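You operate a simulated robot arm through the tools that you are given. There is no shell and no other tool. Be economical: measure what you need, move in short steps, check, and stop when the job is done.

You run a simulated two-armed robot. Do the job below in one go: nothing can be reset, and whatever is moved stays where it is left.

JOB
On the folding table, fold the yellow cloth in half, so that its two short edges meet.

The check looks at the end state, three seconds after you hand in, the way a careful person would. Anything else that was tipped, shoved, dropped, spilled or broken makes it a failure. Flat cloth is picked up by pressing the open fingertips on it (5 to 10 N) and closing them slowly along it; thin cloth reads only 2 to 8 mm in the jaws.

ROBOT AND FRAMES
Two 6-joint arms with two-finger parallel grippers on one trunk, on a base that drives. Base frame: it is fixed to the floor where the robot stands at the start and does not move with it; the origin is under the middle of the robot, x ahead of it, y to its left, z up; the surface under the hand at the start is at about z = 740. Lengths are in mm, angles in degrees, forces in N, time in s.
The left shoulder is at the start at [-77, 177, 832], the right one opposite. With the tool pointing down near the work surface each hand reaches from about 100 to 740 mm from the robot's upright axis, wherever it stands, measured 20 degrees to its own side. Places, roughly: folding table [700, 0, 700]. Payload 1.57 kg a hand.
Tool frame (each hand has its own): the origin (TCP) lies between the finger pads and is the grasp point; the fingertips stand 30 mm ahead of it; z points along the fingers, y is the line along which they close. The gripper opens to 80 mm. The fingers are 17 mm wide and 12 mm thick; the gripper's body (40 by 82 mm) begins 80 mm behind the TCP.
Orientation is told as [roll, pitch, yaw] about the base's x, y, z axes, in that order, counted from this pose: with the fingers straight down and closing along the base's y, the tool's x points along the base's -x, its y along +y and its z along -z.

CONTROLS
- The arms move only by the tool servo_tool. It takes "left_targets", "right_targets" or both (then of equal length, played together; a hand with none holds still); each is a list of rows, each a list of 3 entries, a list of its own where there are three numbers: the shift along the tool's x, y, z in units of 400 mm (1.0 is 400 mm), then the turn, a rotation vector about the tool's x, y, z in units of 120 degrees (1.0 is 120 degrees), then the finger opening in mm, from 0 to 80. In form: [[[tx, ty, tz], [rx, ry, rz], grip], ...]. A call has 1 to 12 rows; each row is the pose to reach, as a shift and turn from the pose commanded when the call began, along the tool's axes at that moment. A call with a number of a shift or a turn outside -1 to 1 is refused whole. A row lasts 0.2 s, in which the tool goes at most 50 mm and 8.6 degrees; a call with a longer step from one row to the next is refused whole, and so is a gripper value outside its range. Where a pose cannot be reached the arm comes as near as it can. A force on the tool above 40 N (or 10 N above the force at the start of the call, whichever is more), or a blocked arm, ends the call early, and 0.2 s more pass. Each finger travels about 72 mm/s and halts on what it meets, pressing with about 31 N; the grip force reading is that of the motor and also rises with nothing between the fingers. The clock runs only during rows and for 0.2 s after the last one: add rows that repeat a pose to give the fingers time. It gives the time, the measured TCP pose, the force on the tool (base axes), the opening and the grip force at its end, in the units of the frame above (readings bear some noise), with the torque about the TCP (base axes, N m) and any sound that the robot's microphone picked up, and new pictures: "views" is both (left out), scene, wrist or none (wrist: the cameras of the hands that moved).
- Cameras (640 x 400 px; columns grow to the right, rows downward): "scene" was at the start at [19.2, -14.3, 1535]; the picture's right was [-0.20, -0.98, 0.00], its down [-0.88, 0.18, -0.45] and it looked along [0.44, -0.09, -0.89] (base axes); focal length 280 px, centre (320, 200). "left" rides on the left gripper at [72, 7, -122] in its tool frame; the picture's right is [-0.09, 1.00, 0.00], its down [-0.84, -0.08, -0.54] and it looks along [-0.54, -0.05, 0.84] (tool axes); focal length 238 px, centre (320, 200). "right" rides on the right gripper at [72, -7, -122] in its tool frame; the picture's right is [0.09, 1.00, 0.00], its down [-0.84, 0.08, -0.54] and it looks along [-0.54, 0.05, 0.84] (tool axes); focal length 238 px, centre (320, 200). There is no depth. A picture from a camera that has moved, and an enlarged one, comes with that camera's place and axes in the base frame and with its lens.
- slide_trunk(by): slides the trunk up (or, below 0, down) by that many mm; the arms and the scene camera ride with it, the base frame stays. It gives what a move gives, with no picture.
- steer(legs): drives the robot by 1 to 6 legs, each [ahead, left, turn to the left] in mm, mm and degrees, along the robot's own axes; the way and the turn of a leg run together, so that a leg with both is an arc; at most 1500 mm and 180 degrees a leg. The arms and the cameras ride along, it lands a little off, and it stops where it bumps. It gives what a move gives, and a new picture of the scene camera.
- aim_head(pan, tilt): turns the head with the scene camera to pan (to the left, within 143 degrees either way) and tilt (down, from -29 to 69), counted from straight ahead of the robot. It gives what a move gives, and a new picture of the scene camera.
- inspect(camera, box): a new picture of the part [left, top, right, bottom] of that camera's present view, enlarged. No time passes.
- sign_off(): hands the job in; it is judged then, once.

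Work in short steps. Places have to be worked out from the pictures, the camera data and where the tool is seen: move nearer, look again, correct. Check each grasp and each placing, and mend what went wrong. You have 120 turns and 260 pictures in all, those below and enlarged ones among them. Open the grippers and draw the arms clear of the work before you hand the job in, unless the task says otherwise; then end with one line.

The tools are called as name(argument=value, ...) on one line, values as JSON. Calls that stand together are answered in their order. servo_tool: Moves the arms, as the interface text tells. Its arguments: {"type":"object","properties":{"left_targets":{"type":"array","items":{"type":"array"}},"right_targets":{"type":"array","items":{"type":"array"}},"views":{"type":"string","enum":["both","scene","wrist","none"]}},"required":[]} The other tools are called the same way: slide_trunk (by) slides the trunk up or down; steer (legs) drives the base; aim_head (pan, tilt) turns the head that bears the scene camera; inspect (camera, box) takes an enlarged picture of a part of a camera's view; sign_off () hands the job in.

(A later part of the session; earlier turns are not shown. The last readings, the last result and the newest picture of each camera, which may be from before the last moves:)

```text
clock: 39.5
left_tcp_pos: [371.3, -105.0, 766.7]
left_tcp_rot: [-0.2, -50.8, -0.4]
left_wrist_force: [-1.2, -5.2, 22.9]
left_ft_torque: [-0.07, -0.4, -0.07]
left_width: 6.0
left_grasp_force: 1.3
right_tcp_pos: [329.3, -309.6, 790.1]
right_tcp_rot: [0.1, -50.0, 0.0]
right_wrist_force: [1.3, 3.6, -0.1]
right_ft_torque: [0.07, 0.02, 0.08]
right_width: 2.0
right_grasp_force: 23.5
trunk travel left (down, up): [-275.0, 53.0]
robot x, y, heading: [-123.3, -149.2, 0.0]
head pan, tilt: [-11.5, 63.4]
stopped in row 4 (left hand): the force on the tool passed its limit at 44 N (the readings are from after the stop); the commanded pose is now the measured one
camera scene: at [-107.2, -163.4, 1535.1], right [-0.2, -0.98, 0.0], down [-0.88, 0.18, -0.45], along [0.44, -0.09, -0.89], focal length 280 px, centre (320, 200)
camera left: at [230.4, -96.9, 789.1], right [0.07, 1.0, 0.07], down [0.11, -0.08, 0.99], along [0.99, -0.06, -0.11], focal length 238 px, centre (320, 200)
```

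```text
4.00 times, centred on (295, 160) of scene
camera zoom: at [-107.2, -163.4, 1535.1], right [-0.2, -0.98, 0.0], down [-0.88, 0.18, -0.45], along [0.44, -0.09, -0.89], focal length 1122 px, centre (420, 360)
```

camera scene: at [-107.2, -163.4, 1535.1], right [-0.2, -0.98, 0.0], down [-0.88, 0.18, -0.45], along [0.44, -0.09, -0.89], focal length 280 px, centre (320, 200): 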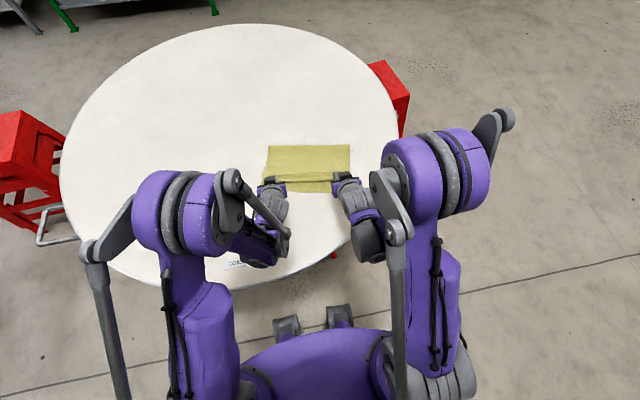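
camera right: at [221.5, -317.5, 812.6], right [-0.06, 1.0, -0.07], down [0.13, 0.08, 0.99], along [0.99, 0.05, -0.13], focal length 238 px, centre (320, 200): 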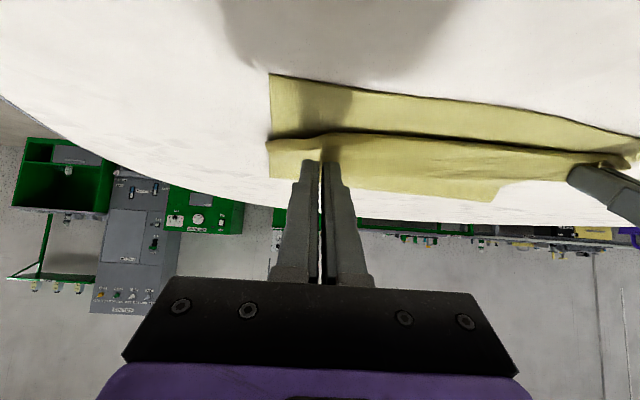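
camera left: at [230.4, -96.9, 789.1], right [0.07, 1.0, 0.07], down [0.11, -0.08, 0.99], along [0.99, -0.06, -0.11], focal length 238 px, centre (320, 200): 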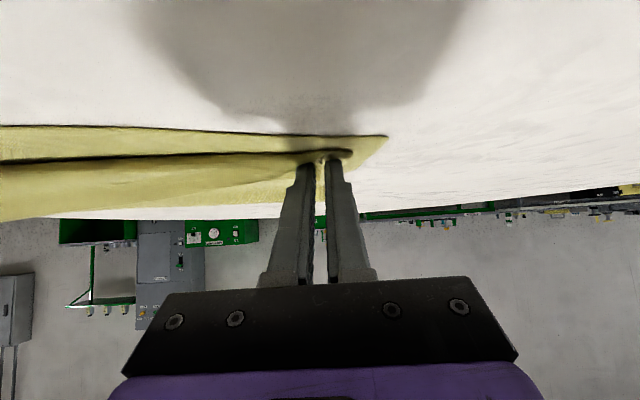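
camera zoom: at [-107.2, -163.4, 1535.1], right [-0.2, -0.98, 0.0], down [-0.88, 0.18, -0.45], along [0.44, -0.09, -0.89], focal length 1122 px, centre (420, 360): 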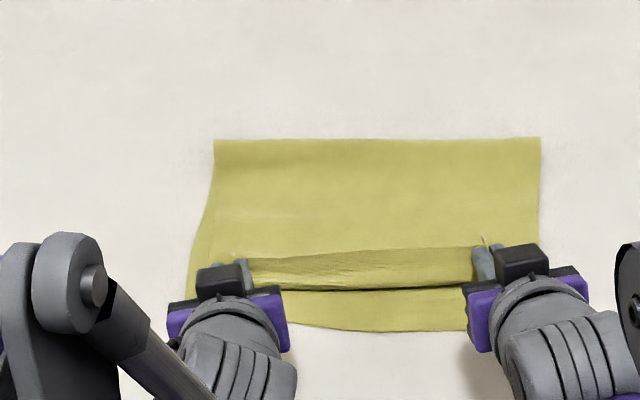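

The left tips pressed the table. I lift 3 mm, open, then back out along the fingers.

servo_tool(left_targets=[[[-0.008, 0, -0.006], [0, 0, 0], 10], [[-0.008, 0, -0.006], [0, 0, 0], 16], [[-0.008, 0, -0.006], [0, 0, 0], 22], [[-0.008, 0, -0.006], [0, 0, 0], 22], [[-0.03, 0, -0.05], [0, 0, 0], 22], [[-0.06, 0, -0.1], [0, 0, 0], 22], [[-0.1, 0, -0.15], [0, 0, 0], 22], [[-0.15, 0, -0.2], [0, 0, 0], 22]])

inspect(camera="scene", box=[220, 110, 370, 210])

```text
clock: 41.4
left_tcp_pos: [347.5, -103.7, 862.6]
left_tcp_rot: [-0.2, -50.5, -0.1]
left_wrist_force: [-0.3, 0.1, 0.3]
left_ft_torque: [-0.02, -0.02, -0.02]
left_width: 22.0
left_grasp_force: 0.1
right_tcp_pos: [331.1, -309.6, 789.5]
right_tcp_rot: [0.2, -49.9, 0.0]
right_wrist_force: [0.7, 0.6, 0.6]
right_ft_torque: [0.01, 0.02, -0.01]
right_width: 1.9
right_grasp_force: 23.5
trunk travel left (down, up): [-275.0, 53.0]
robot x, y, heading: [-124.8, -145.6, -0.0]
head pan, tilt: [-11.5, 63.4]
camera scene: at [-105.8, -162.8, 1535.0], right [-0.2, -0.98, 0.0], down [-0.88, 0.18, -0.45], along [0.44, -0.09, -0.89], focal length 280 px, centre (320, 200)
camera left: at [206.3, -95.4, 885.4], right [0.06, 1.0, 0.07], down [0.11, -0.08, 0.99], along [0.99, -0.06, -0.12], focal length 238 px, centre (320, 200)
```

scene: 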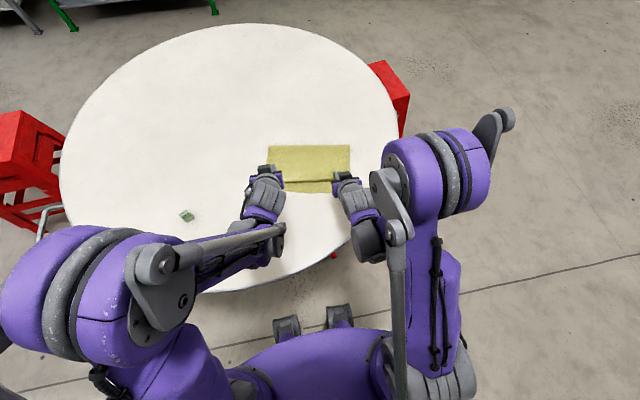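
left: 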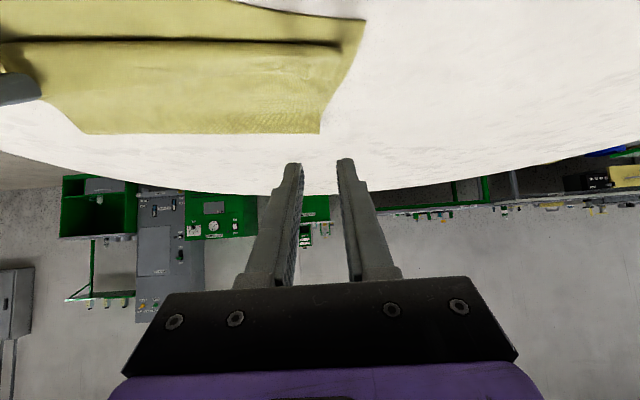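

```text
4.00 times, centred on (295, 160) of scene
camera zoom: at [-105.8, -162.8, 1535.0], right [-0.2, -0.98, 0.0], down [-0.88, 0.18, -0.45], along [0.44, -0.09, -0.89], focal length 1122 px, centre (420, 360)
```

zoom: 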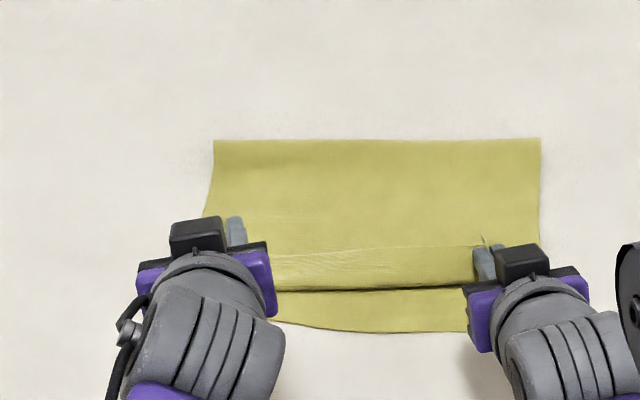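

Left released cleanly. I move the left hand up and aside for a clear look at the left edge.

servo_tool(left_targets=[[[-0.04, 0.075, -0.067], [0, 0, 0], 22], [[-0.083, 0.15, -0.135], [0, 0, 0], 22]], views="none")

inspect(camera="scene", box=[250, 130, 370, 205])

inspect(camera="left", box=[0, 0, 640, 400])

```text
clock: 42.0
left_tcp_pos: [327.5, -41.1, 922.3]
left_tcp_rot: [-0.3, -50.4, -0.2]
left_wrist_force: [0.3, 0.3, 0.5]
left_ft_torque: [-0.01, 0.0, -0.05]
left_width: 21.6
left_grasp_force: 0.1
right_tcp_pos: [330.4, -310.4, 789.9]
right_tcp_rot: [0.1, -49.8, 0.0]
right_wrist_force: [-0.6, -0.2, 0.0]
right_ft_torque: [0.03, 0.01, -0.01]
right_width: 2.0
right_grasp_force: 24.1
trunk travel left (down, up): [-275.0, 53.0]
robot x, y, heading: [-124.3, -147.9, 0.1]
head pan, tilt: [-11.5, 63.4]
```

```text
5.33 times, centred on (310, 168) of scene
camera zoom: at [-106.0, -162.7, 1535.0], right [-0.2, -0.98, 0.0], down [-0.88, 0.18, -0.45], along [0.44, -0.09, -0.89], focal length 1496 px, centre (373, 373)
```

zoom: 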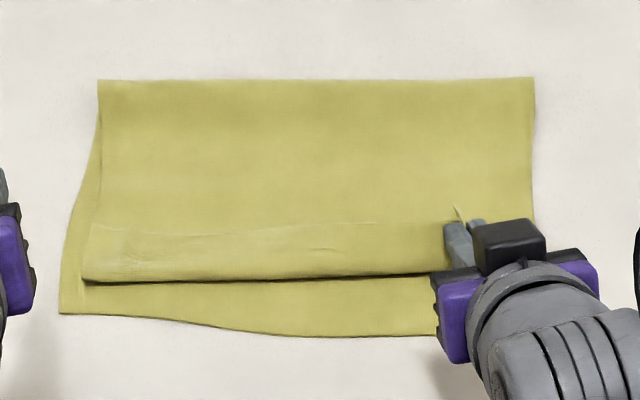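

```text
1.00 times, centred on (320, 200) of left (not enlarged: the box is as wide or as high as the picture)
camera zoom: at [186.2, -34.5, 945.2], right [0.06, 1.0, 0.07], down [0.11, -0.08, 0.99], along [0.99, -0.06, -0.12], focal length 238 px, centre (320, 200)
```

zoom: 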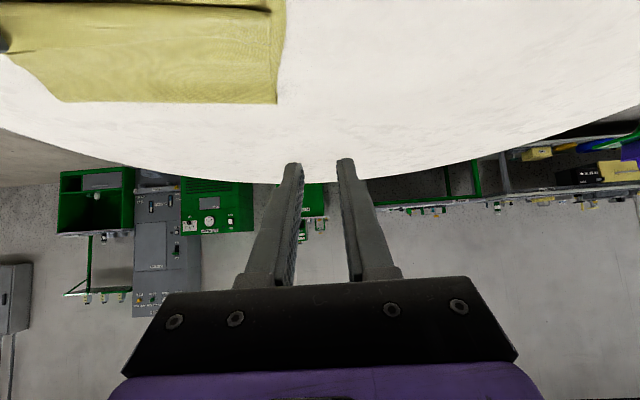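

After release the top layer shows a ~35 mm hem folded back on top; unfolded, its edge would nearly meet the lower edge (left ~17 mm over, right ~6 mm short). For the right corner I lift and lean it toward the robot with less tilt, then drop it so the hem falls open.

servo_tool(right_targets=[[[-0.038, 0, -0.0285], [0, 0.067, 0], 0], [[-0.0455, 0, -0.057], [0, 0.133, 0], 0], [[-0.032, 0, -0.066], [0, 0.2, 0], 0], [[-0.01, 0, -0.065], [0, 0.25, 0], 0], [[-0.01, 0, -0.065], [0, 0.25, 0], 0]], views="wrist")

inspect(camera="scene", box=[250, 130, 370, 205])

```text
clock: 43.1
left_tcp_pos: [328.0, -41.5, 922.7]
left_tcp_rot: [-0.3, -50.5, -0.2]
left_wrist_force: [0.4, -0.5, 0.5]
left_ft_torque: [-0.03, -0.02, 0.02]
left_width: 22.0
left_grasp_force: 0.1
right_tcp_pos: [314.1, -312.3, 808.9]
right_tcp_rot: [0.1, -19.8, 0.1]
right_wrist_force: [0.0, 0.1, -0.5]
right_ft_torque: [-0.02, 0.0, 0.01]
right_width: 1.9
right_grasp_force: 23.6
trunk travel left (down, up): [-275.0, 53.0]
robot x, y, heading: [-124.0, -149.3, 0.3]
head pan, tilt: [-11.5, 63.4]
camera right: at [205.2, -317.9, 899.7], right [-0.09, 1.0, -0.03], down [0.6, 0.08, 0.79], along [0.79, 0.05, -0.61], focal length 238 px, centre (320, 200)
```

right: 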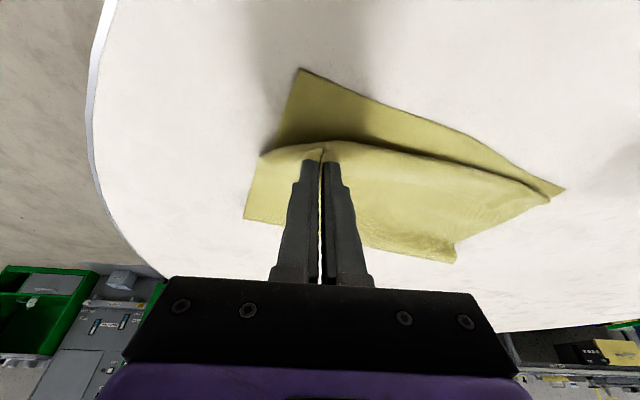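

```text
5.33 times, centred on (310, 168) of scene
camera zoom: at [-105.2, -163.0, 1535.0], right [-0.2, -0.98, 0.0], down [-0.88, 0.18, -0.45], along [0.44, -0.09, -0.89], focal length 1496 px, centre (373, 373)
```

zoom: 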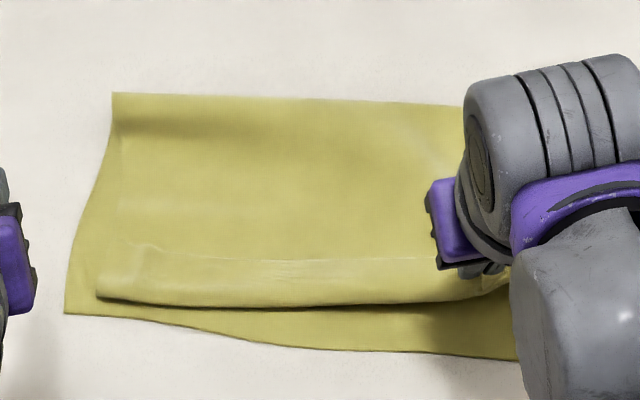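

I release the right corner from here and pull the hand up and away, then look at the whole cloth.

servo_tool(right_targets=[[[0, 0, 0], [0, 0, 0], 10], [[0, 0, 0], [0, 0, 0], 22], [[0, 0, 0], [0, 0, 0], 22], [[0.0, 0, -0.06], [0, 0, 0], 22], [[0.03, -0.05, -0.15], [0, 0, 0], 22], [[0.06, -0.14, -0.23], [0, 0, 0], 22], [[0.08, -0.22, -0.3], [0, 0, 0], 22]], views="none")

inspect(camera="scene", box=[250, 130, 370, 205])

inspect(camera="right", box=[0, 0, 640, 400])

```text
clock: 44.8
left_tcp_pos: [327.8, -41.9, 922.5]
left_tcp_rot: [-0.1, -50.5, -0.2]
left_wrist_force: [-0.1, 0.1, 0.1]
left_ft_torque: [-0.05, -0.01, 0.0]
left_width: 22.0
left_grasp_force: 0.1
right_tcp_pos: [241.6, -398.4, 910.6]
right_tcp_rot: [0.1, -19.9, 0.1]
right_wrist_force: [-0.8, -0.5, 0.4]
right_ft_torque: [-0.01, 0.03, -0.05]
right_width: 22.0
right_grasp_force: 0.0
trunk travel left (down, up): [-275.0, 53.0]
robot x, y, heading: [-126.0, -149.6, 0.2]
head pan, tilt: [-11.5, 63.4]
```

```text
5.33 times, centred on (310, 168) of scene
camera zoom: at [-105.9, -163.1, 1535.0], right [-0.2, -0.98, 0.0], down [-0.88, 0.18, -0.45], along [0.44, -0.09, -0.89], focal length 1496 px, centre (373, 373)
```

zoom: 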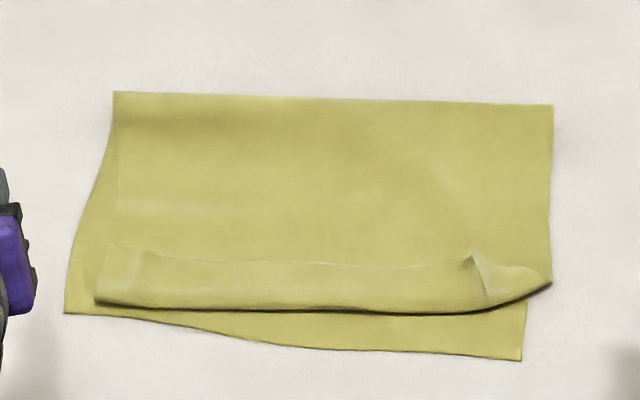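

```text
1.00 times, centred on (320, 200) of right (not enlarged: the box is as wide or as high as the picture)
camera zoom: at [133.8, -405.5, 1001.4], right [-0.09, 1.0, -0.03], down [0.6, 0.08, 0.8], along [0.79, 0.05, -0.61], focal length 238 px, centre (320, 200)
```

zoom: 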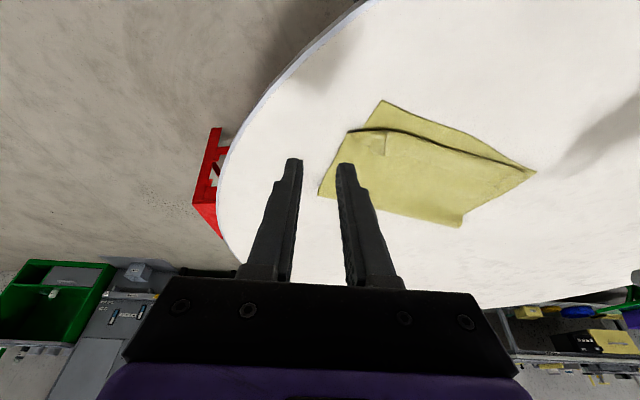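

All released, but the top layer is skewed (~8°) with a hem. I'll regrip the hem's corners and redo the lay-down, this time starting with the fingers leaning back so the edge turns over fully. First I bring both hands vertical above the hem corners.

servo_tool(left_targets=[[[0.006, -0.03, 0.04], [0, 0.0694, 0], 30], [[0.012, -0.06, 0.08], [0, 0.139, 0], 30], [[0.018, -0.095, 0.12], [0, 0.208, 0], 30], [[0.024, -0.13, 0.16], [0, 0.278, 0], 30], [[0.03, -0.16, 0.2], [0, 0.347, 0], 30], [[0.035, -0.19, 0.238], [0, 0.4167, 0], 30]], right_targets=[[[-0.03, 0.04, 0.038], [0, 0.028, 0], 30], [[-0.063, 0.08, 0.076], [0, 0.056, 0], 30], [[-0.095, 0.12, 0.114], [0, 0.083, 0], 30], [[-0.127, 0.16, 0.153], [0, 0.111, 0], 30], [[-0.159, 0.2, 0.191], [0, 0.139, 0], 30], [[-0.191, 0.245, 0.229], [0, 0.167, 0], 30]], views="none")

servo_tool(left_targets=[[[0, 0, 0.02], [0, 0, 0.05], 30], [[0, 0, 0.04], [0, 0, 0.1], 30], [[0, 0, 0.06], [0, 0, 0.15], 30]], right_targets=[[[0, 0, 0.02], [0, 0, 0.05], 30], [[0, 0, 0.04], [0, 0, 0.1], 30], [[0, 0, 0.06], [0, 0, 0.15], 30]])

```text
clock: 46.1
left_tcp_pos: [393.3, -121.1, 850.0]
left_tcp_rot: [-0.1, -0.2, -0.3]
left_wrist_force: [-0.3, 0.0, 0.8]
left_ft_torque: [0.01, 0.03, 0.03]
left_width: 29.8
left_grasp_force: 0.1
right_tcp_pos: [347.9, -300.0, 849.9]
right_tcp_rot: [0.1, 0.3, 0.0]
right_wrist_force: [-0.1, 0.4, 0.8]
right_ft_torque: [-0.01, -0.01, 0.0]
right_width: 30.5
right_grasp_force: 0.1
trunk travel left (down, up): [-275.0, 53.0]
robot x, y, heading: [-121.5, -150.6, 0.1]
head pan, tilt: [-11.5, 63.4]
```

```text
clock: 47.0
left_tcp_pos: [392.7, -119.3, 827.7]
left_tcp_rot: [0.0, -0.4, -18.4]
left_wrist_force: [0.3, 1.2, -0.3]
left_ft_torque: [0.02, -0.03, -0.01]
left_width: 30.0
left_grasp_force: 0.0
right_tcp_pos: [346.5, -301.0, 825.8]
right_tcp_rot: [0.0, 0.1, -18.1]
right_wrist_force: [0.7, 0.7, -0.2]
right_ft_torque: [0.0, -0.02, 0.02]
right_width: 29.9
right_grasp_force: 0.0
trunk travel left (down, up): [-275.0, 53.0]
robot x, y, heading: [-126.5, -150.1, -0.2]
head pan, tilt: [-11.5, 63.4]
camera scene: at [-104.8, -163.0, 1535.0], right [-0.2, -0.98, 0.0], down [-0.88, 0.18, -0.45], along [0.44, -0.09, -0.89], focal length 280 px, centre (320, 200)
camera right: at [276.7, -284.7, 948.7], right [0.22, 0.98, 0.0], down [0.82, -0.19, 0.54], along [0.53, -0.12, -0.84], focal length 238 px, centre (320, 200)
camera left: at [324.7, -90.2, 949.2], right [0.4, 0.92, 0.0], down [0.77, -0.34, 0.55], along [0.5, -0.22, -0.84], focal length 238 px, centre (320, 200)
```

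scene: 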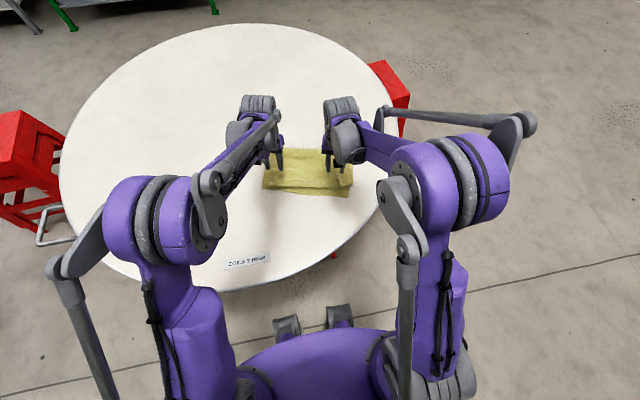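
right: 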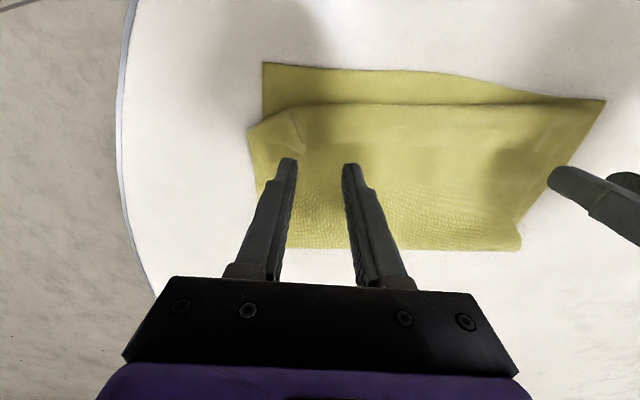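
left: 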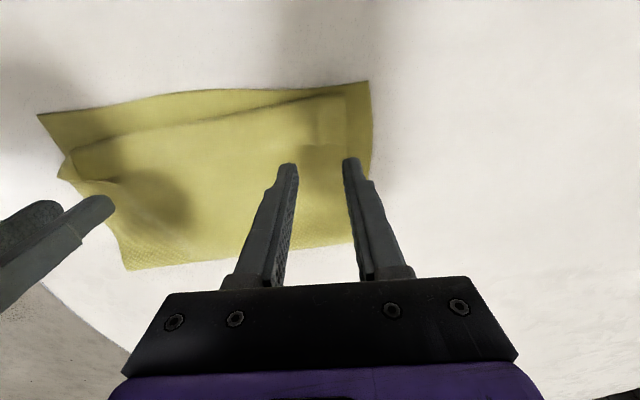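

I enlarge both wrist views to find the hem's free edge.

inspect(camera="left", box=[200, 60, 440, 210])

inspect(camera="right", box=[220, 50, 460, 200])

```text
2.67 times, centred on (320, 135) of left
camera zoom: at [324.7, -90.2, 949.2], right [0.4, 0.92, 0.0], down [0.77, -0.34, 0.55], along [0.5, -0.22, -0.84], focal length 636 px, centre (320, 373)
```

zoom: 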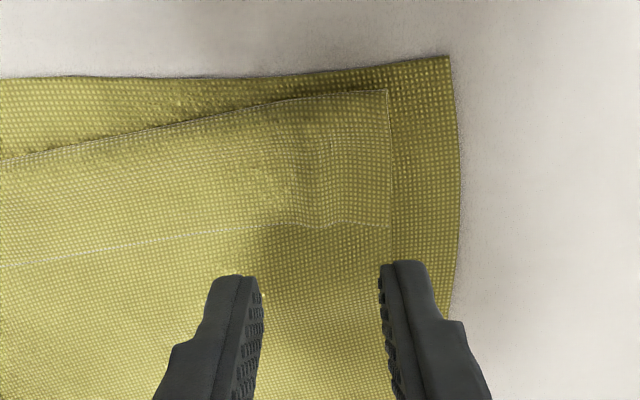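

```text
2.67 times, centred on (340, 125) of right
camera zoom: at [276.7, -284.7, 948.7], right [0.22, 0.98, 0.0], down [0.82, -0.19, 0.54], along [0.53, -0.12, -0.84], focal length 636 px, centre (267, 400)
```

zoom: 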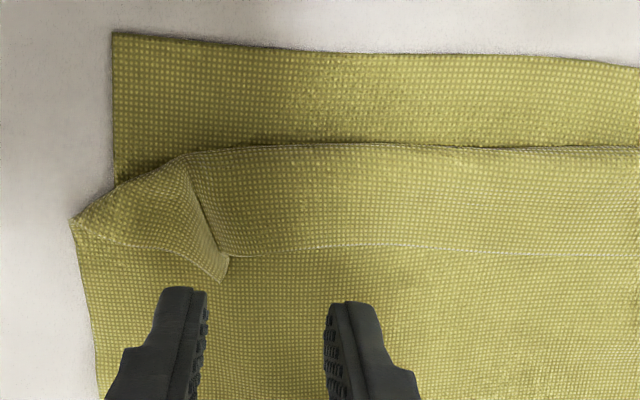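

The wrist views show the hem clearly: the free edge lies ~35 mm back on top. I test flipping it by pushing its edge toward the robot with the closed left fingertips, hovering about 4 mm above the table.

servo_tool(left_targets=[[[-0.0305, -0.045, 0.03], [0, 0, 0], 0], [[-0.0305, -0.045, 0.08], [0, 0, 0], 0], [[-0.0305, -0.045, 0.12], [0, 0, 0], 0], [[-0.0305, -0.045, 0.132], [0, 0, 0], 0], [[0.0, -0.045, 0.132], [0, 0, 0], 0], [[0.04, -0.045, 0.132], [0, 0, 0], 0]], views="none")

inspect(camera="left", box=[160, 0, 480, 200])

```text
clock: 48.4
left_tcp_pos: [371.9, -131.2, 774.3]
left_tcp_rot: [0.0, -0.5, -18.3]
left_wrist_force: [-0.1, 0.0, 0.5]
left_ft_torque: [0.03, 0.0, -0.03]
left_width: 0.0
left_grasp_force: 21.3
right_tcp_pos: [347.1, -300.6, 826.0]
right_tcp_rot: [0.0, 0.0, -17.9]
right_wrist_force: [-0.2, 0.6, 0.7]
right_ft_torque: [0.02, -0.01, 0.0]
right_width: 30.0
right_grasp_force: 0.0
trunk travel left (down, up): [-275.0, 53.0]
robot x, y, heading: [-124.8, -146.3, 0.1]
head pan, tilt: [-11.5, 63.4]
```

```text
2.00 times, centred on (320, 100) of left
camera zoom: at [303.9, -102.0, 896.3], right [0.4, 0.92, 0.0], down [0.77, -0.34, 0.55], along [0.5, -0.22, -0.84], focal length 477 px, centre (320, 400)
```

zoom: 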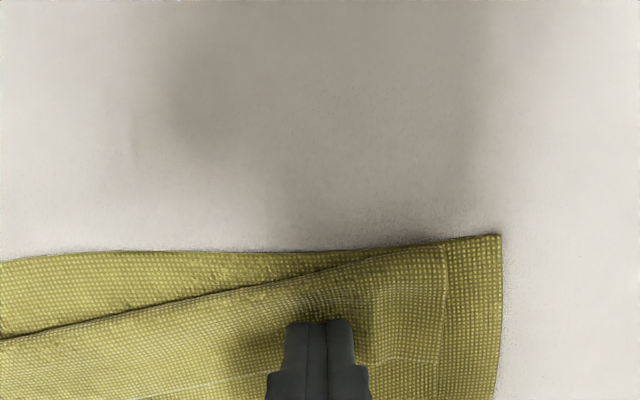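

The edge slipped under the finger at that height. I go back behind the edge and touch down lightly on the layer beneath, to catch the edge on the next push.

servo_tool(left_targets=[[[0, 0, -0.05], [0, 0, 0], 0], [[-0.045, 0, -0.06], [0, 0, 0], 0], [[-0.09, 0, -0.05], [0, 0, 0], 0], [[-0.09, 0, -0.01], [0, 0, 0], 0], [[-0.09, 0, 0.002], [0, 0, 0], 0], [[-0.09, 0, 0.004], [0, 0, 0], 0]], views="none")

inspect(camera="left", box=[160, 0, 480, 200])

```text
clock: 49.8
left_tcp_pos: [406.4, -142.0, 772.5]
left_tcp_rot: [0.0, -0.5, -18.3]
left_wrist_force: [0.8, 0.2, 0.2]
left_ft_torque: [-0.04, 0.0, 0.01]
left_width: 0.0
left_grasp_force: 21.6
right_tcp_pos: [346.1, -300.2, 826.7]
right_tcp_rot: [0.0, 0.2, -17.9]
right_wrist_force: [0.5, -0.2, -1.0]
right_ft_torque: [-0.04, 0.02, 0.03]
right_width: 29.9
right_grasp_force: 0.0
trunk travel left (down, up): [-275.0, 53.0]
robot x, y, heading: [-124.2, -150.4, -0.4]
head pan, tilt: [-11.5, 63.4]
```

```text
2.00 times, centred on (320, 100) of left
camera zoom: at [338.7, -113.6, 894.7], right [0.4, 0.92, 0.0], down [0.77, -0.34, 0.55], along [0.5, -0.22, -0.84], focal length 477 px, centre (320, 400)
```

zoom: 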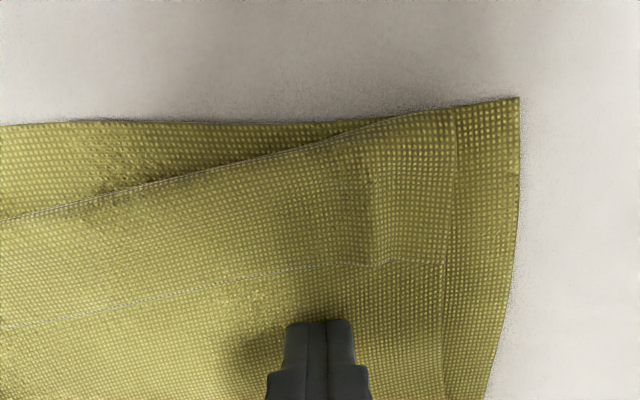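

The finger sits behind the flap edge, not yet touching. I lower ~1 mm and push 45 mm toward the robot.

servo_tool(left_targets=[[[0, 0, 0.003], [0, 0, 0], 0], [[0.02, 0, 0.003], [0, 0, 0], 0], [[0.04, 0, 0.003], [0, 0, 0], 0], [[0.06, 0, 0.003], [0, 0, 0], 0]], views="none")

inspect(camera="left", box=[160, 0, 480, 200])

```text
clock: 50.8
left_tcp_pos: [383.3, -134.6, 772.7]
left_tcp_rot: [0.1, -0.6, -18.3]
left_wrist_force: [2.5, -0.8, 10.1]
left_ft_torque: [-0.03, -0.04, 0.02]
left_width: 0.0
left_grasp_force: 21.1
right_tcp_pos: [346.1, -300.7, 827.0]
right_tcp_rot: [0.0, 0.1, -17.9]
right_wrist_force: [-0.6, -0.3, 0.2]
right_ft_torque: [0.0, 0.01, 0.03]
right_width: 30.2
right_grasp_force: 0.0
trunk travel left (down, up): [-275.0, 53.0]
robot x, y, heading: [-121.5, -145.9, -0.0]
head pan, tilt: [-11.5, 63.4]
```

```text
2.00 times, centred on (320, 100) of left
camera zoom: at [315.2, -106.0, 893.3], right [0.4, 0.92, 0.0], down [0.77, -0.34, 0.55], along [0.5, -0.22, -0.84], focal length 477 px, centre (320, 400)
```

zoom: 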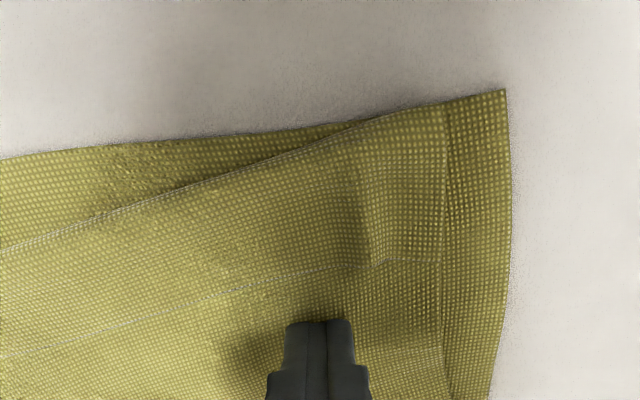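

A 10 N push drags the whole stack along, so pushing won't flip the hem. I switch to regripping: I raise and open the left hand over the flap edge and check both wrist views.

servo_tool(left_targets=[[[0, 0, -0.06], [0, 0, 0], 10], [[0.04, 0.007, -0.06], [0, 0, 0], 24], [[0.0835, 0.0135, -0.06], [0, 0, 0], 32], [[0.0835, 0.0135, -0.05], [0, 0, 0], 32]], views="none")

inspect(camera="left", box=[160, 0, 480, 200])

inspect(camera="right", box=[160, 0, 480, 200])

inspect(camera="scene", box=[240, 130, 370, 210])

```text
clock: 51.8
left_tcp_pos: [353.0, -118.9, 790.6]
left_tcp_rot: [-0.1, -0.4, -18.3]
left_wrist_force: [-0.2, -1.1, 0.7]
left_ft_torque: [-0.01, -0.03, 0.03]
left_width: 31.7
left_grasp_force: 0.1
right_tcp_pos: [346.9, -301.5, 826.5]
right_tcp_rot: [0.0, 0.2, -17.9]
right_wrist_force: [-1.1, -0.3, -0.1]
right_ft_torque: [0.0, 0.01, 0.02]
right_width: 29.9
right_grasp_force: 0.0
trunk travel left (down, up): [-275.0, 53.0]
robot x, y, heading: [-124.1, -151.5, -0.0]
head pan, tilt: [-11.5, 63.4]
```

```text
2.00 times, centred on (320, 100) of left
camera zoom: at [285.5, -90.4, 912.8], right [0.4, 0.92, 0.0], down [0.77, -0.34, 0.55], along [0.5, -0.22, -0.84], focal length 477 px, centre (320, 400)
```

zoom: 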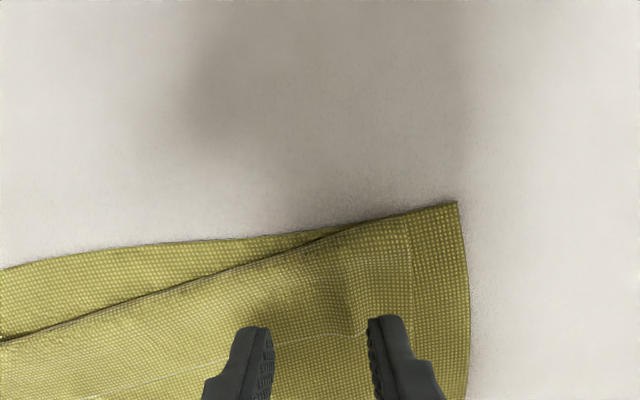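

```text
2.00 times, centred on (320, 100) of right
camera zoom: at [276.8, -284.9, 948.7], right [0.22, 0.98, 0.0], down [0.82, -0.18, 0.54], along [0.53, -0.12, -0.84], focal length 477 px, centre (320, 400)
```

zoom: 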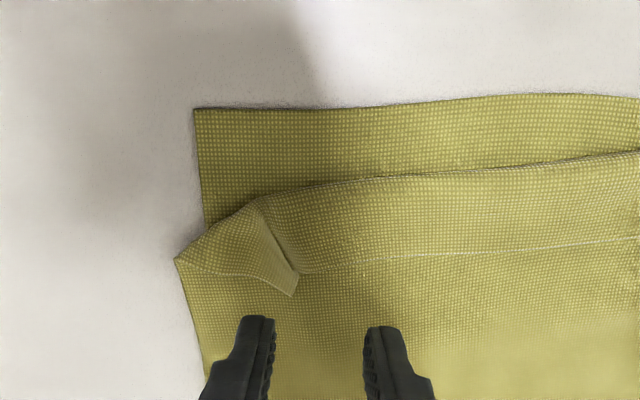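

```text
4.92 times, centred on (305, 170) of scene
camera zoom: at [-104.6, -163.2, 1535.0], right [-0.2, -0.98, 0.0], down [-0.88, 0.18, -0.45], along [0.44, -0.09, -0.89], focal length 1381 px, centre (394, 348)
```

zoom: 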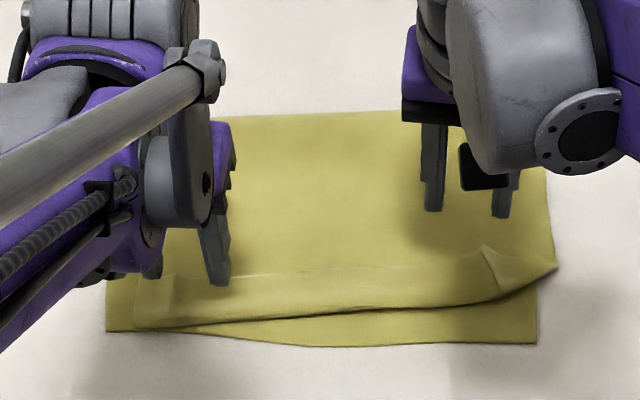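

The left jaws straddle the flap edge; on the right, the bunched ear is at ≈(335,−311). I lower both to near contact with the right moved over the ear.

servo_tool(left_targets=[[[0.004, 0, 0.01], [0, 0, 0], 32], [[0.004, 0, 0.02], [0, 0, 0], 32], [[0.004, 0, 0.03], [0, 0, 0], 32], [[0.004, 0, 0.038], [0, 0, 0], 32]], right_targets=[[[0.026, -0.0335, 0.03], [0, 0, 0], 40], [[0.026, -0.0335, 0.07], [0, 0, 0], 40], [[0.026, -0.0335, 0.11], [0, 0, 0], 40], [[0.026, -0.0335, 0.128], [0, 0, 0], 40]], views="wrist")

```text
clock: 52.8
left_tcp_pos: [352.7, -118.2, 776.6]
left_tcp_rot: [0.1, -0.5, -18.3]
left_wrist_force: [-0.2, 0.9, -0.7]
left_ft_torque: [0.0, 0.02, -0.03]
left_width: 32.0
left_grasp_force: 0.1
right_tcp_pos: [331.7, -309.4, 775.2]
right_tcp_rot: [0.0, 0.3, -17.9]
right_wrist_force: [0.3, 0.2, 0.1]
right_ft_torque: [-0.01, 0.05, -0.01]
right_width: 40.2
right_grasp_force: 0.0
trunk travel left (down, up): [-275.0, 53.0]
robot x, y, heading: [-128.1, -147.1, -0.1]
head pan, tilt: [-11.5, 63.4]
camera right: at [262.2, -294.2, 897.1], right [0.22, 0.98, 0.0], down [0.82, -0.18, 0.54], along [0.53, -0.12, -0.84], focal length 238 px, centre (320, 200)
camera left: at [284.1, -89.8, 897.9], right [0.4, 0.92, 0.0], down [0.77, -0.34, 0.55], along [0.5, -0.22, -0.84], focal length 238 px, centre (320, 200)
```

right: 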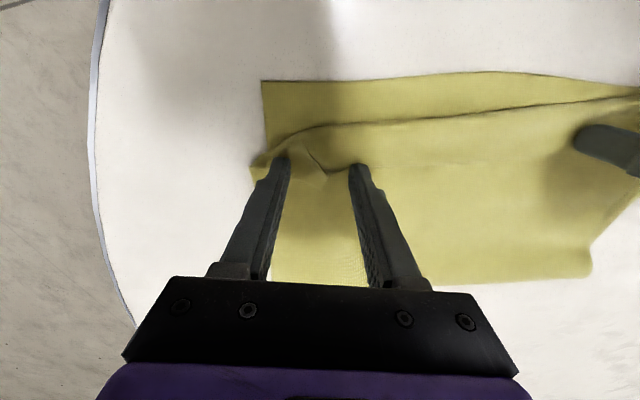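
left: 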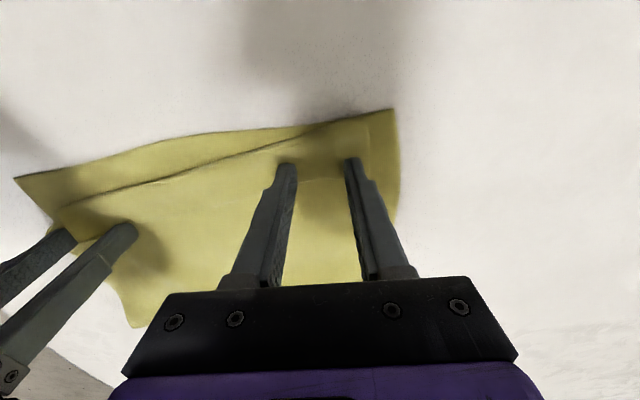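

The ear is between the right fingers and the flap edge between the left. I press down gradually.

servo_tool(left_targets=[[[0, 0, 0.004], [0, 0, 0], 32], [[0, 0, 0.0075], [0, 0, 0], 32]], right_targets=[[[0, 0, 0.003], [0, 0, 0], 40], [[0, 0, 0.006], [0, 0, 0], 40]], views="none")

```text
clock: 53.4
left_tcp_pos: [353.0, -118.5, 773.3]
left_tcp_rot: [-0.1, -0.4, -18.3]
left_wrist_force: [0.2, 0.2, 1.5]
left_ft_torque: [0.0, -0.01, 0.0]
left_width: 31.8
left_grasp_force: 0.0
right_tcp_pos: [331.7, -310.0, 773.3]
right_tcp_rot: [0.0, 0.1, -17.9]
right_wrist_force: [0.6, 0.1, 3.0]
right_ft_torque: [-0.06, 0.03, 0.01]
right_width: 39.9
right_grasp_force: 0.1
trunk travel left (down, up): [-275.0, 53.0]
robot x, y, heading: [-124.8, -150.7, -0.0]
head pan, tilt: [-11.5, 63.4]
```

Light contact on both. I add a touch of pressure and close slowly.

servo_tool(left_targets=[[[0, 0, 0.0018], [0, 0, 0], 32], [[0, 0, 0.0018], [0, 0, 0], 28], [[0, 0, 0.0018], [0, 0, 0], 24], [[0, 0, 0.0018], [0, 0, 0], 20], [[0, 0, 0.0018], [0, 0, 0], 16], [[0, 0, 0.0018], [0, 0, 0], 12], [[0, 0, 0.0018], [0, 0, 0], 8], [[0, 0, 0.0018], [0, 0, 0], 4], [[0, 0, 0.0018], [0, 0, 0], 0], [[0, 0, 0.0018], [0, 0, 0], 0]], right_targets=[[[0, 0, 0.001], [0, 0, 0], 36], [[0, 0, 0.001], [0, 0, 0], 32], [[0, 0, 0.001], [0, 0, 0], 28], [[0, 0, 0.001], [0, 0, 0], 24], [[0, 0, 0.001], [0, 0, 0], 20], [[0, 0, 0.001], [0, 0, 0], 15], [[0, 0, 0.001], [0, 0, 0], 10], [[0, 0, 0.001], [0, 0, 0], 5], [[0, 0, 0.001], [0, 0, 0], 0], [[0, 0, 0.001], [0, 0, 0], 0]], views="wrist")

```text
clock: 55.5
left_tcp_pos: [352.2, -117.9, 772.6]
left_tcp_rot: [0.0, -0.4, -18.3]
left_wrist_force: [0.1, -0.2, 3.7]
left_ft_torque: [0.0, 0.01, 0.0]
left_width: 0.3
left_grasp_force: 21.1
right_tcp_pos: [332.0, -308.7, 772.6]
right_tcp_rot: [0.0, 0.1, -17.8]
right_wrist_force: [0.1, 1.2, 4.9]
right_ft_torque: [0.02, 0.01, -0.02]
right_width: 4.1
right_grasp_force: 24.2
trunk travel left (down, up): [-275.0, 53.0]
robot x, y, heading: [-123.0, -148.2, -0.0]
head pan, tilt: [-11.5, 63.4]
camera right: at [261.7, -293.7, 895.1], right [0.22, 0.98, 0.0], down [0.82, -0.18, 0.54], along [0.53, -0.12, -0.84], focal length 238 px, centre (320, 200)
camera left: at [283.4, -89.8, 894.4], right [0.4, 0.92, 0.0], down [0.77, -0.34, 0.55], along [0.5, -0.22, -0.84], focal length 238 px, centre (320, 200)
```

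right: 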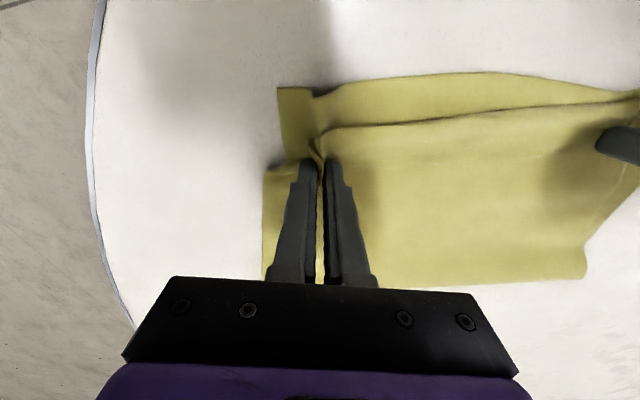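
left: 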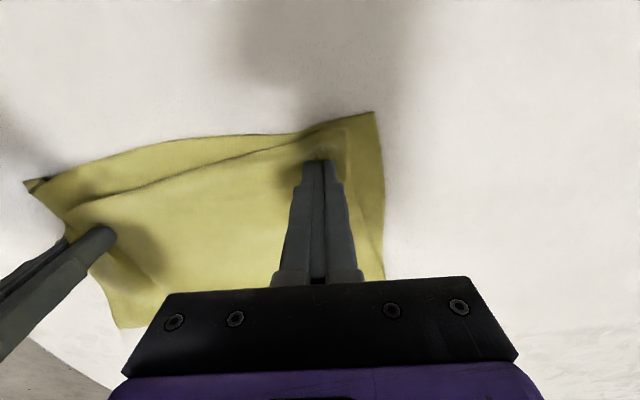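

The left closed on nothing (0.3 mm); the right holds 4 mm. I lift the right 35 mm to see what it holds, and reopen the left.

servo_tool(left_targets=[[[0, 0, -0.02], [0, 0, 0], 16], [[0, 0, -0.04], [0, 0, 0], 32], [[0, 0, -0.04], [0, 0, 0], 36]], right_targets=[[[0, 0, -0.03], [0, 0, 0], 0], [[0, 0, -0.06], [0, 0, 0], 0], [[0, 0, -0.09], [0, 0, 0], 0]], views="wrist")

inspect(camera="scene", box=[240, 130, 370, 210])

```text
clock: 56.4
left_tcp_pos: [352.4, -118.8, 789.8]
left_tcp_rot: [0.1, -0.6, -18.3]
left_wrist_force: [0.3, -0.5, 0.3]
left_ft_torque: [-0.01, -0.02, 0.0]
left_width: 36.0
left_grasp_force: 0.0
right_tcp_pos: [332.9, -308.8, 808.2]
right_tcp_rot: [0.0, 0.3, -17.9]
right_wrist_force: [-0.2, -0.3, -0.4]
right_ft_torque: [-0.01, -0.01, 0.0]
right_width: 4.1
right_grasp_force: 24.9
trunk travel left (down, up): [-275.0, 53.0]
robot x, y, heading: [-124.3, -146.8, 0.2]
head pan, tilt: [-11.5, 63.4]
camera right: at [262.0, -294.5, 931.0], right [0.22, 0.98, 0.0], down [0.82, -0.18, 0.54], along [0.53, -0.12, -0.84], focal length 238 px, centre (320, 200)
camera left: at [283.5, -90.1, 910.0], right [0.4, 0.92, 0.0], down [0.77, -0.34, 0.55], along [0.5, -0.22, -0.84], focal length 238 px, centre (320, 200)
```

right: 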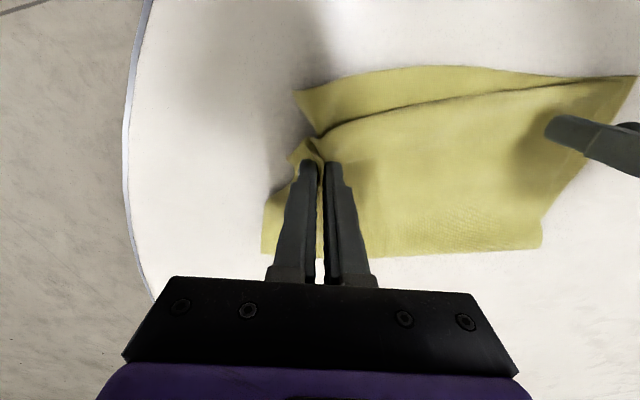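
left: 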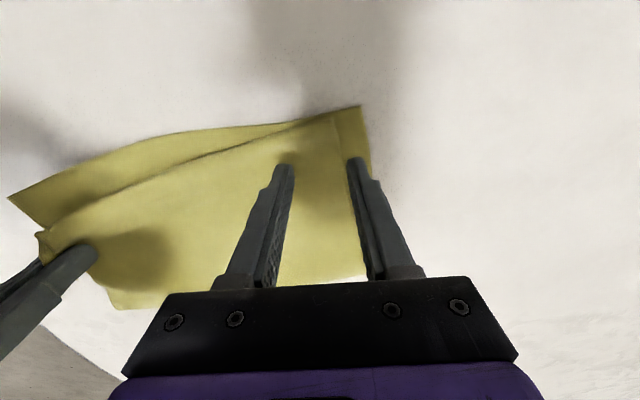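

```text
4.92 times, centred on (305, 170) of scene
camera zoom: at [-105.1, -163.0, 1535.0], right [-0.2, -0.98, 0.0], down [-0.88, 0.18, -0.45], along [0.44, -0.09, -0.89], focal length 1381 px, centre (394, 348)
```

zoom: 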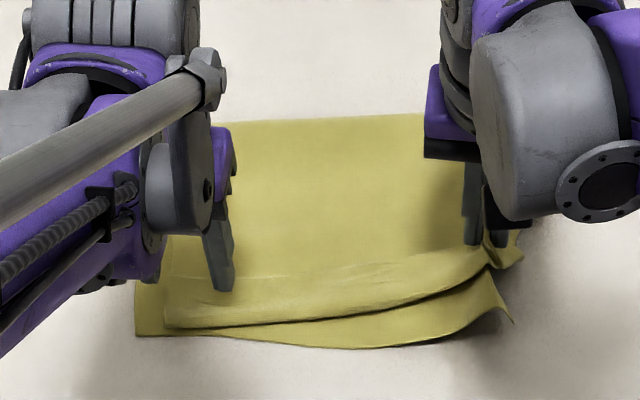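

The right hand caught both layers, so I set it back down and open. New plan: grip the fold (crease) ends, lift so both halves hang and the hem drops open by gravity, then lay it down.

servo_tool(left_targets=[[[0, 0, -0.1], [0, 0, 0], 36], [[0, 0.02, -0.2], [0, 0, 0], 36], [[0, 0.05, -0.3], [0, 0, 0], 36], [[0, 0.05, -0.35], [0, 0, 0], 36], [[0, 0.05, -0.35], [0, 0, 0], 36], [[0, 0.05, -0.35], [0, 0, 0], 36], [[0, 0.05, -0.35], [0, 0, 0], 36]], right_targets=[[[0, 0, 0.04], [0, 0, 0], 0], [[0, 0, 0.08], [0, 0, 0], 0], [[0, 0, 0.08], [0, 0, 0], 12], [[0, 0, 0.08], [0, 0, 0], 30], [[0, 0, 0.04], [0, 0, 0], 36], [[0.0, -0.05, -0.08], [0, 0, 0], 36], [[0, -0.12, -0.18], [0, 0, 0], 36]], views="none")

inspect(camera="scene", box=[240, 130, 370, 210])

inspect(camera="left", box=[0, 0, 640, 400])

```text
refused: row 6 steps farther than a row can; nothing moved
```

```text
4.92 times, centred on (305, 170) of scene
camera zoom: at [-105.1, -163.0, 1535.0], right [-0.2, -0.98, 0.0], down [-0.88, 0.18, -0.45], along [0.44, -0.09, -0.89], focal length 1381 px, centre (394, 348)
```

zoom: 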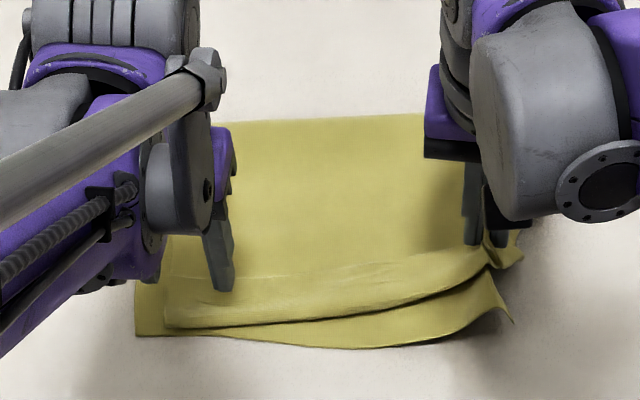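

```text
1.00 times, centred on (320, 200) of left (not enlarged: the box is as wide or as high as the picture)
camera zoom: at [283.5, -90.1, 910.0], right [0.4, 0.92, 0.0], down [0.77, -0.34, 0.55], along [0.5, -0.22, -0.84], focal length 238 px, centre (320, 200)
```

zoom: 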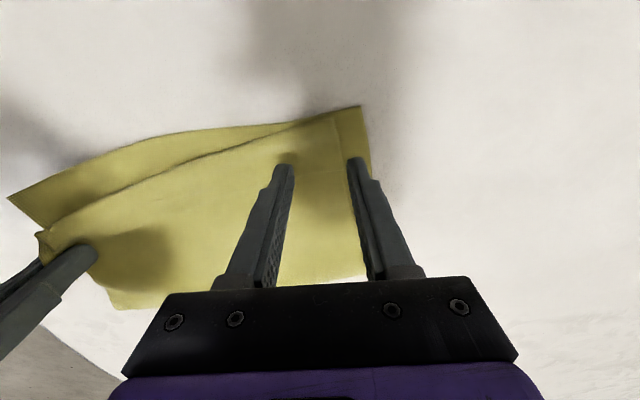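

A step was too long; I resend with shorter ones.

servo_tool(left_targets=[[[0, 0, -0.1], [0, 0, 0], 36], [[0, 0.02, -0.2], [0, 0, 0], 36], [[0, 0.05, -0.3], [0, 0, 0], 36], [[0, 0.05, -0.35], [0, 0, 0], 36], [[0, 0.05, -0.35], [0, 0, 0], 36], [[0, 0.05, -0.35], [0, 0, 0], 36], [[0, 0.05, -0.35], [0, 0, 0], 36], [[0, 0.05, -0.35], [0, 0, 0], 36]], right_targets=[[[0, 0, 0.04], [0, 0, 0], 0], [[0, 0, 0.08], [0, 0, 0], 0], [[0, 0, 0.08], [0, 0, 0], 12], [[0, 0, 0.08], [0, 0, 0], 30], [[0, 0, 0.02], [0, 0, 0], 36], [[0.0, -0.03, -0.08], [0, 0, 0], 36], [[0, -0.06, -0.18], [0, 0, 0], 36], [[0, -0.1, -0.27], [0, 0, 0], 36]], views="none")

inspect(camera="scene", box=[240, 130, 370, 210])

inspect(camera="left", box=[0, 0, 640, 400])

inspect(camera="right", box=[0, 0, 640, 400])

```text
clock: 58.1
left_tcp_pos: [355.6, -99.9, 929.5]
left_tcp_rot: [-0.1, -0.4, -18.3]
left_wrist_force: [-0.1, 0.7, 0.9]
left_ft_torque: [0.02, -0.01, -0.03]
left_width: 35.9
left_grasp_force: 0.1
right_tcp_pos: [319.6, -347.9, 916.6]
right_tcp_rot: [0.1, 0.2, -17.9]
right_wrist_force: [-0.5, 0.3, 1.2]
right_ft_torque: [0.01, 0.0, 0.01]
right_width: 36.1
right_grasp_force: 0.0
trunk travel left (down, up): [-275.0, 53.0]
robot x, y, heading: [-123.4, -149.1, 0.2]
head pan, tilt: [-11.5, 63.4]
```

```text
4.92 times, centred on (305, 170) of scene
camera zoom: at [-105.7, -163.2, 1535.0], right [-0.2, -0.98, 0.0], down [-0.88, 0.18, -0.45], along [0.44, -0.09, -0.89], focal length 1381 px, centre (394, 348)
```

zoom: 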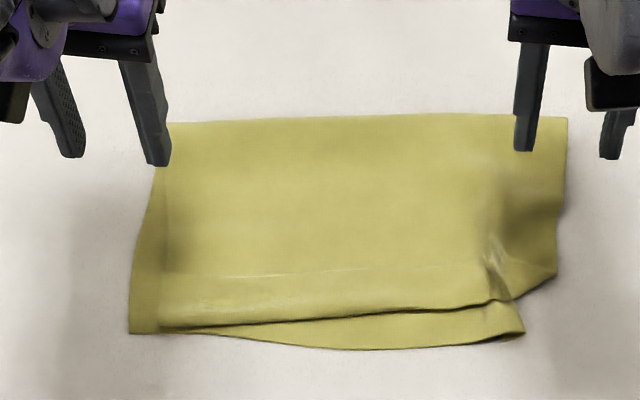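

```text
1.00 times, centred on (320, 200) of left (not enlarged: the box is as wide or as high as the picture)
camera zoom: at [288.0, -70.3, 1050.6], right [0.4, 0.92, 0.0], down [0.77, -0.34, 0.55], along [0.5, -0.22, -0.84], focal length 238 px, centre (320, 200)
```

zoom: 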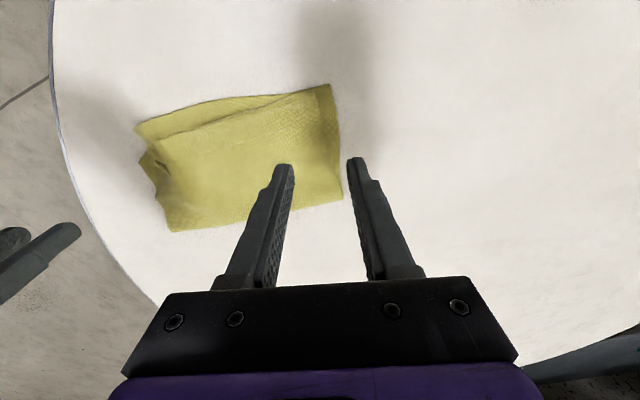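

```text
1.00 times, centred on (320, 200) of right (not enlarged: the box is as wide or as high as the picture)
camera zoom: at [249.4, -332.1, 1038.5], right [0.22, 0.98, 0.0], down [0.82, -0.18, 0.54], along [0.53, -0.12, -0.84], focal length 238 px, centre (320, 200)
```

zoom: 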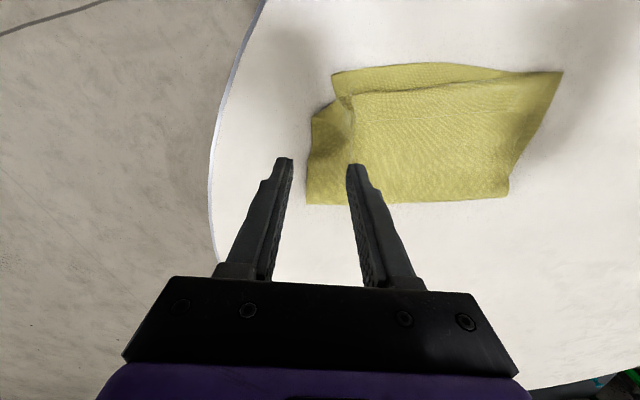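

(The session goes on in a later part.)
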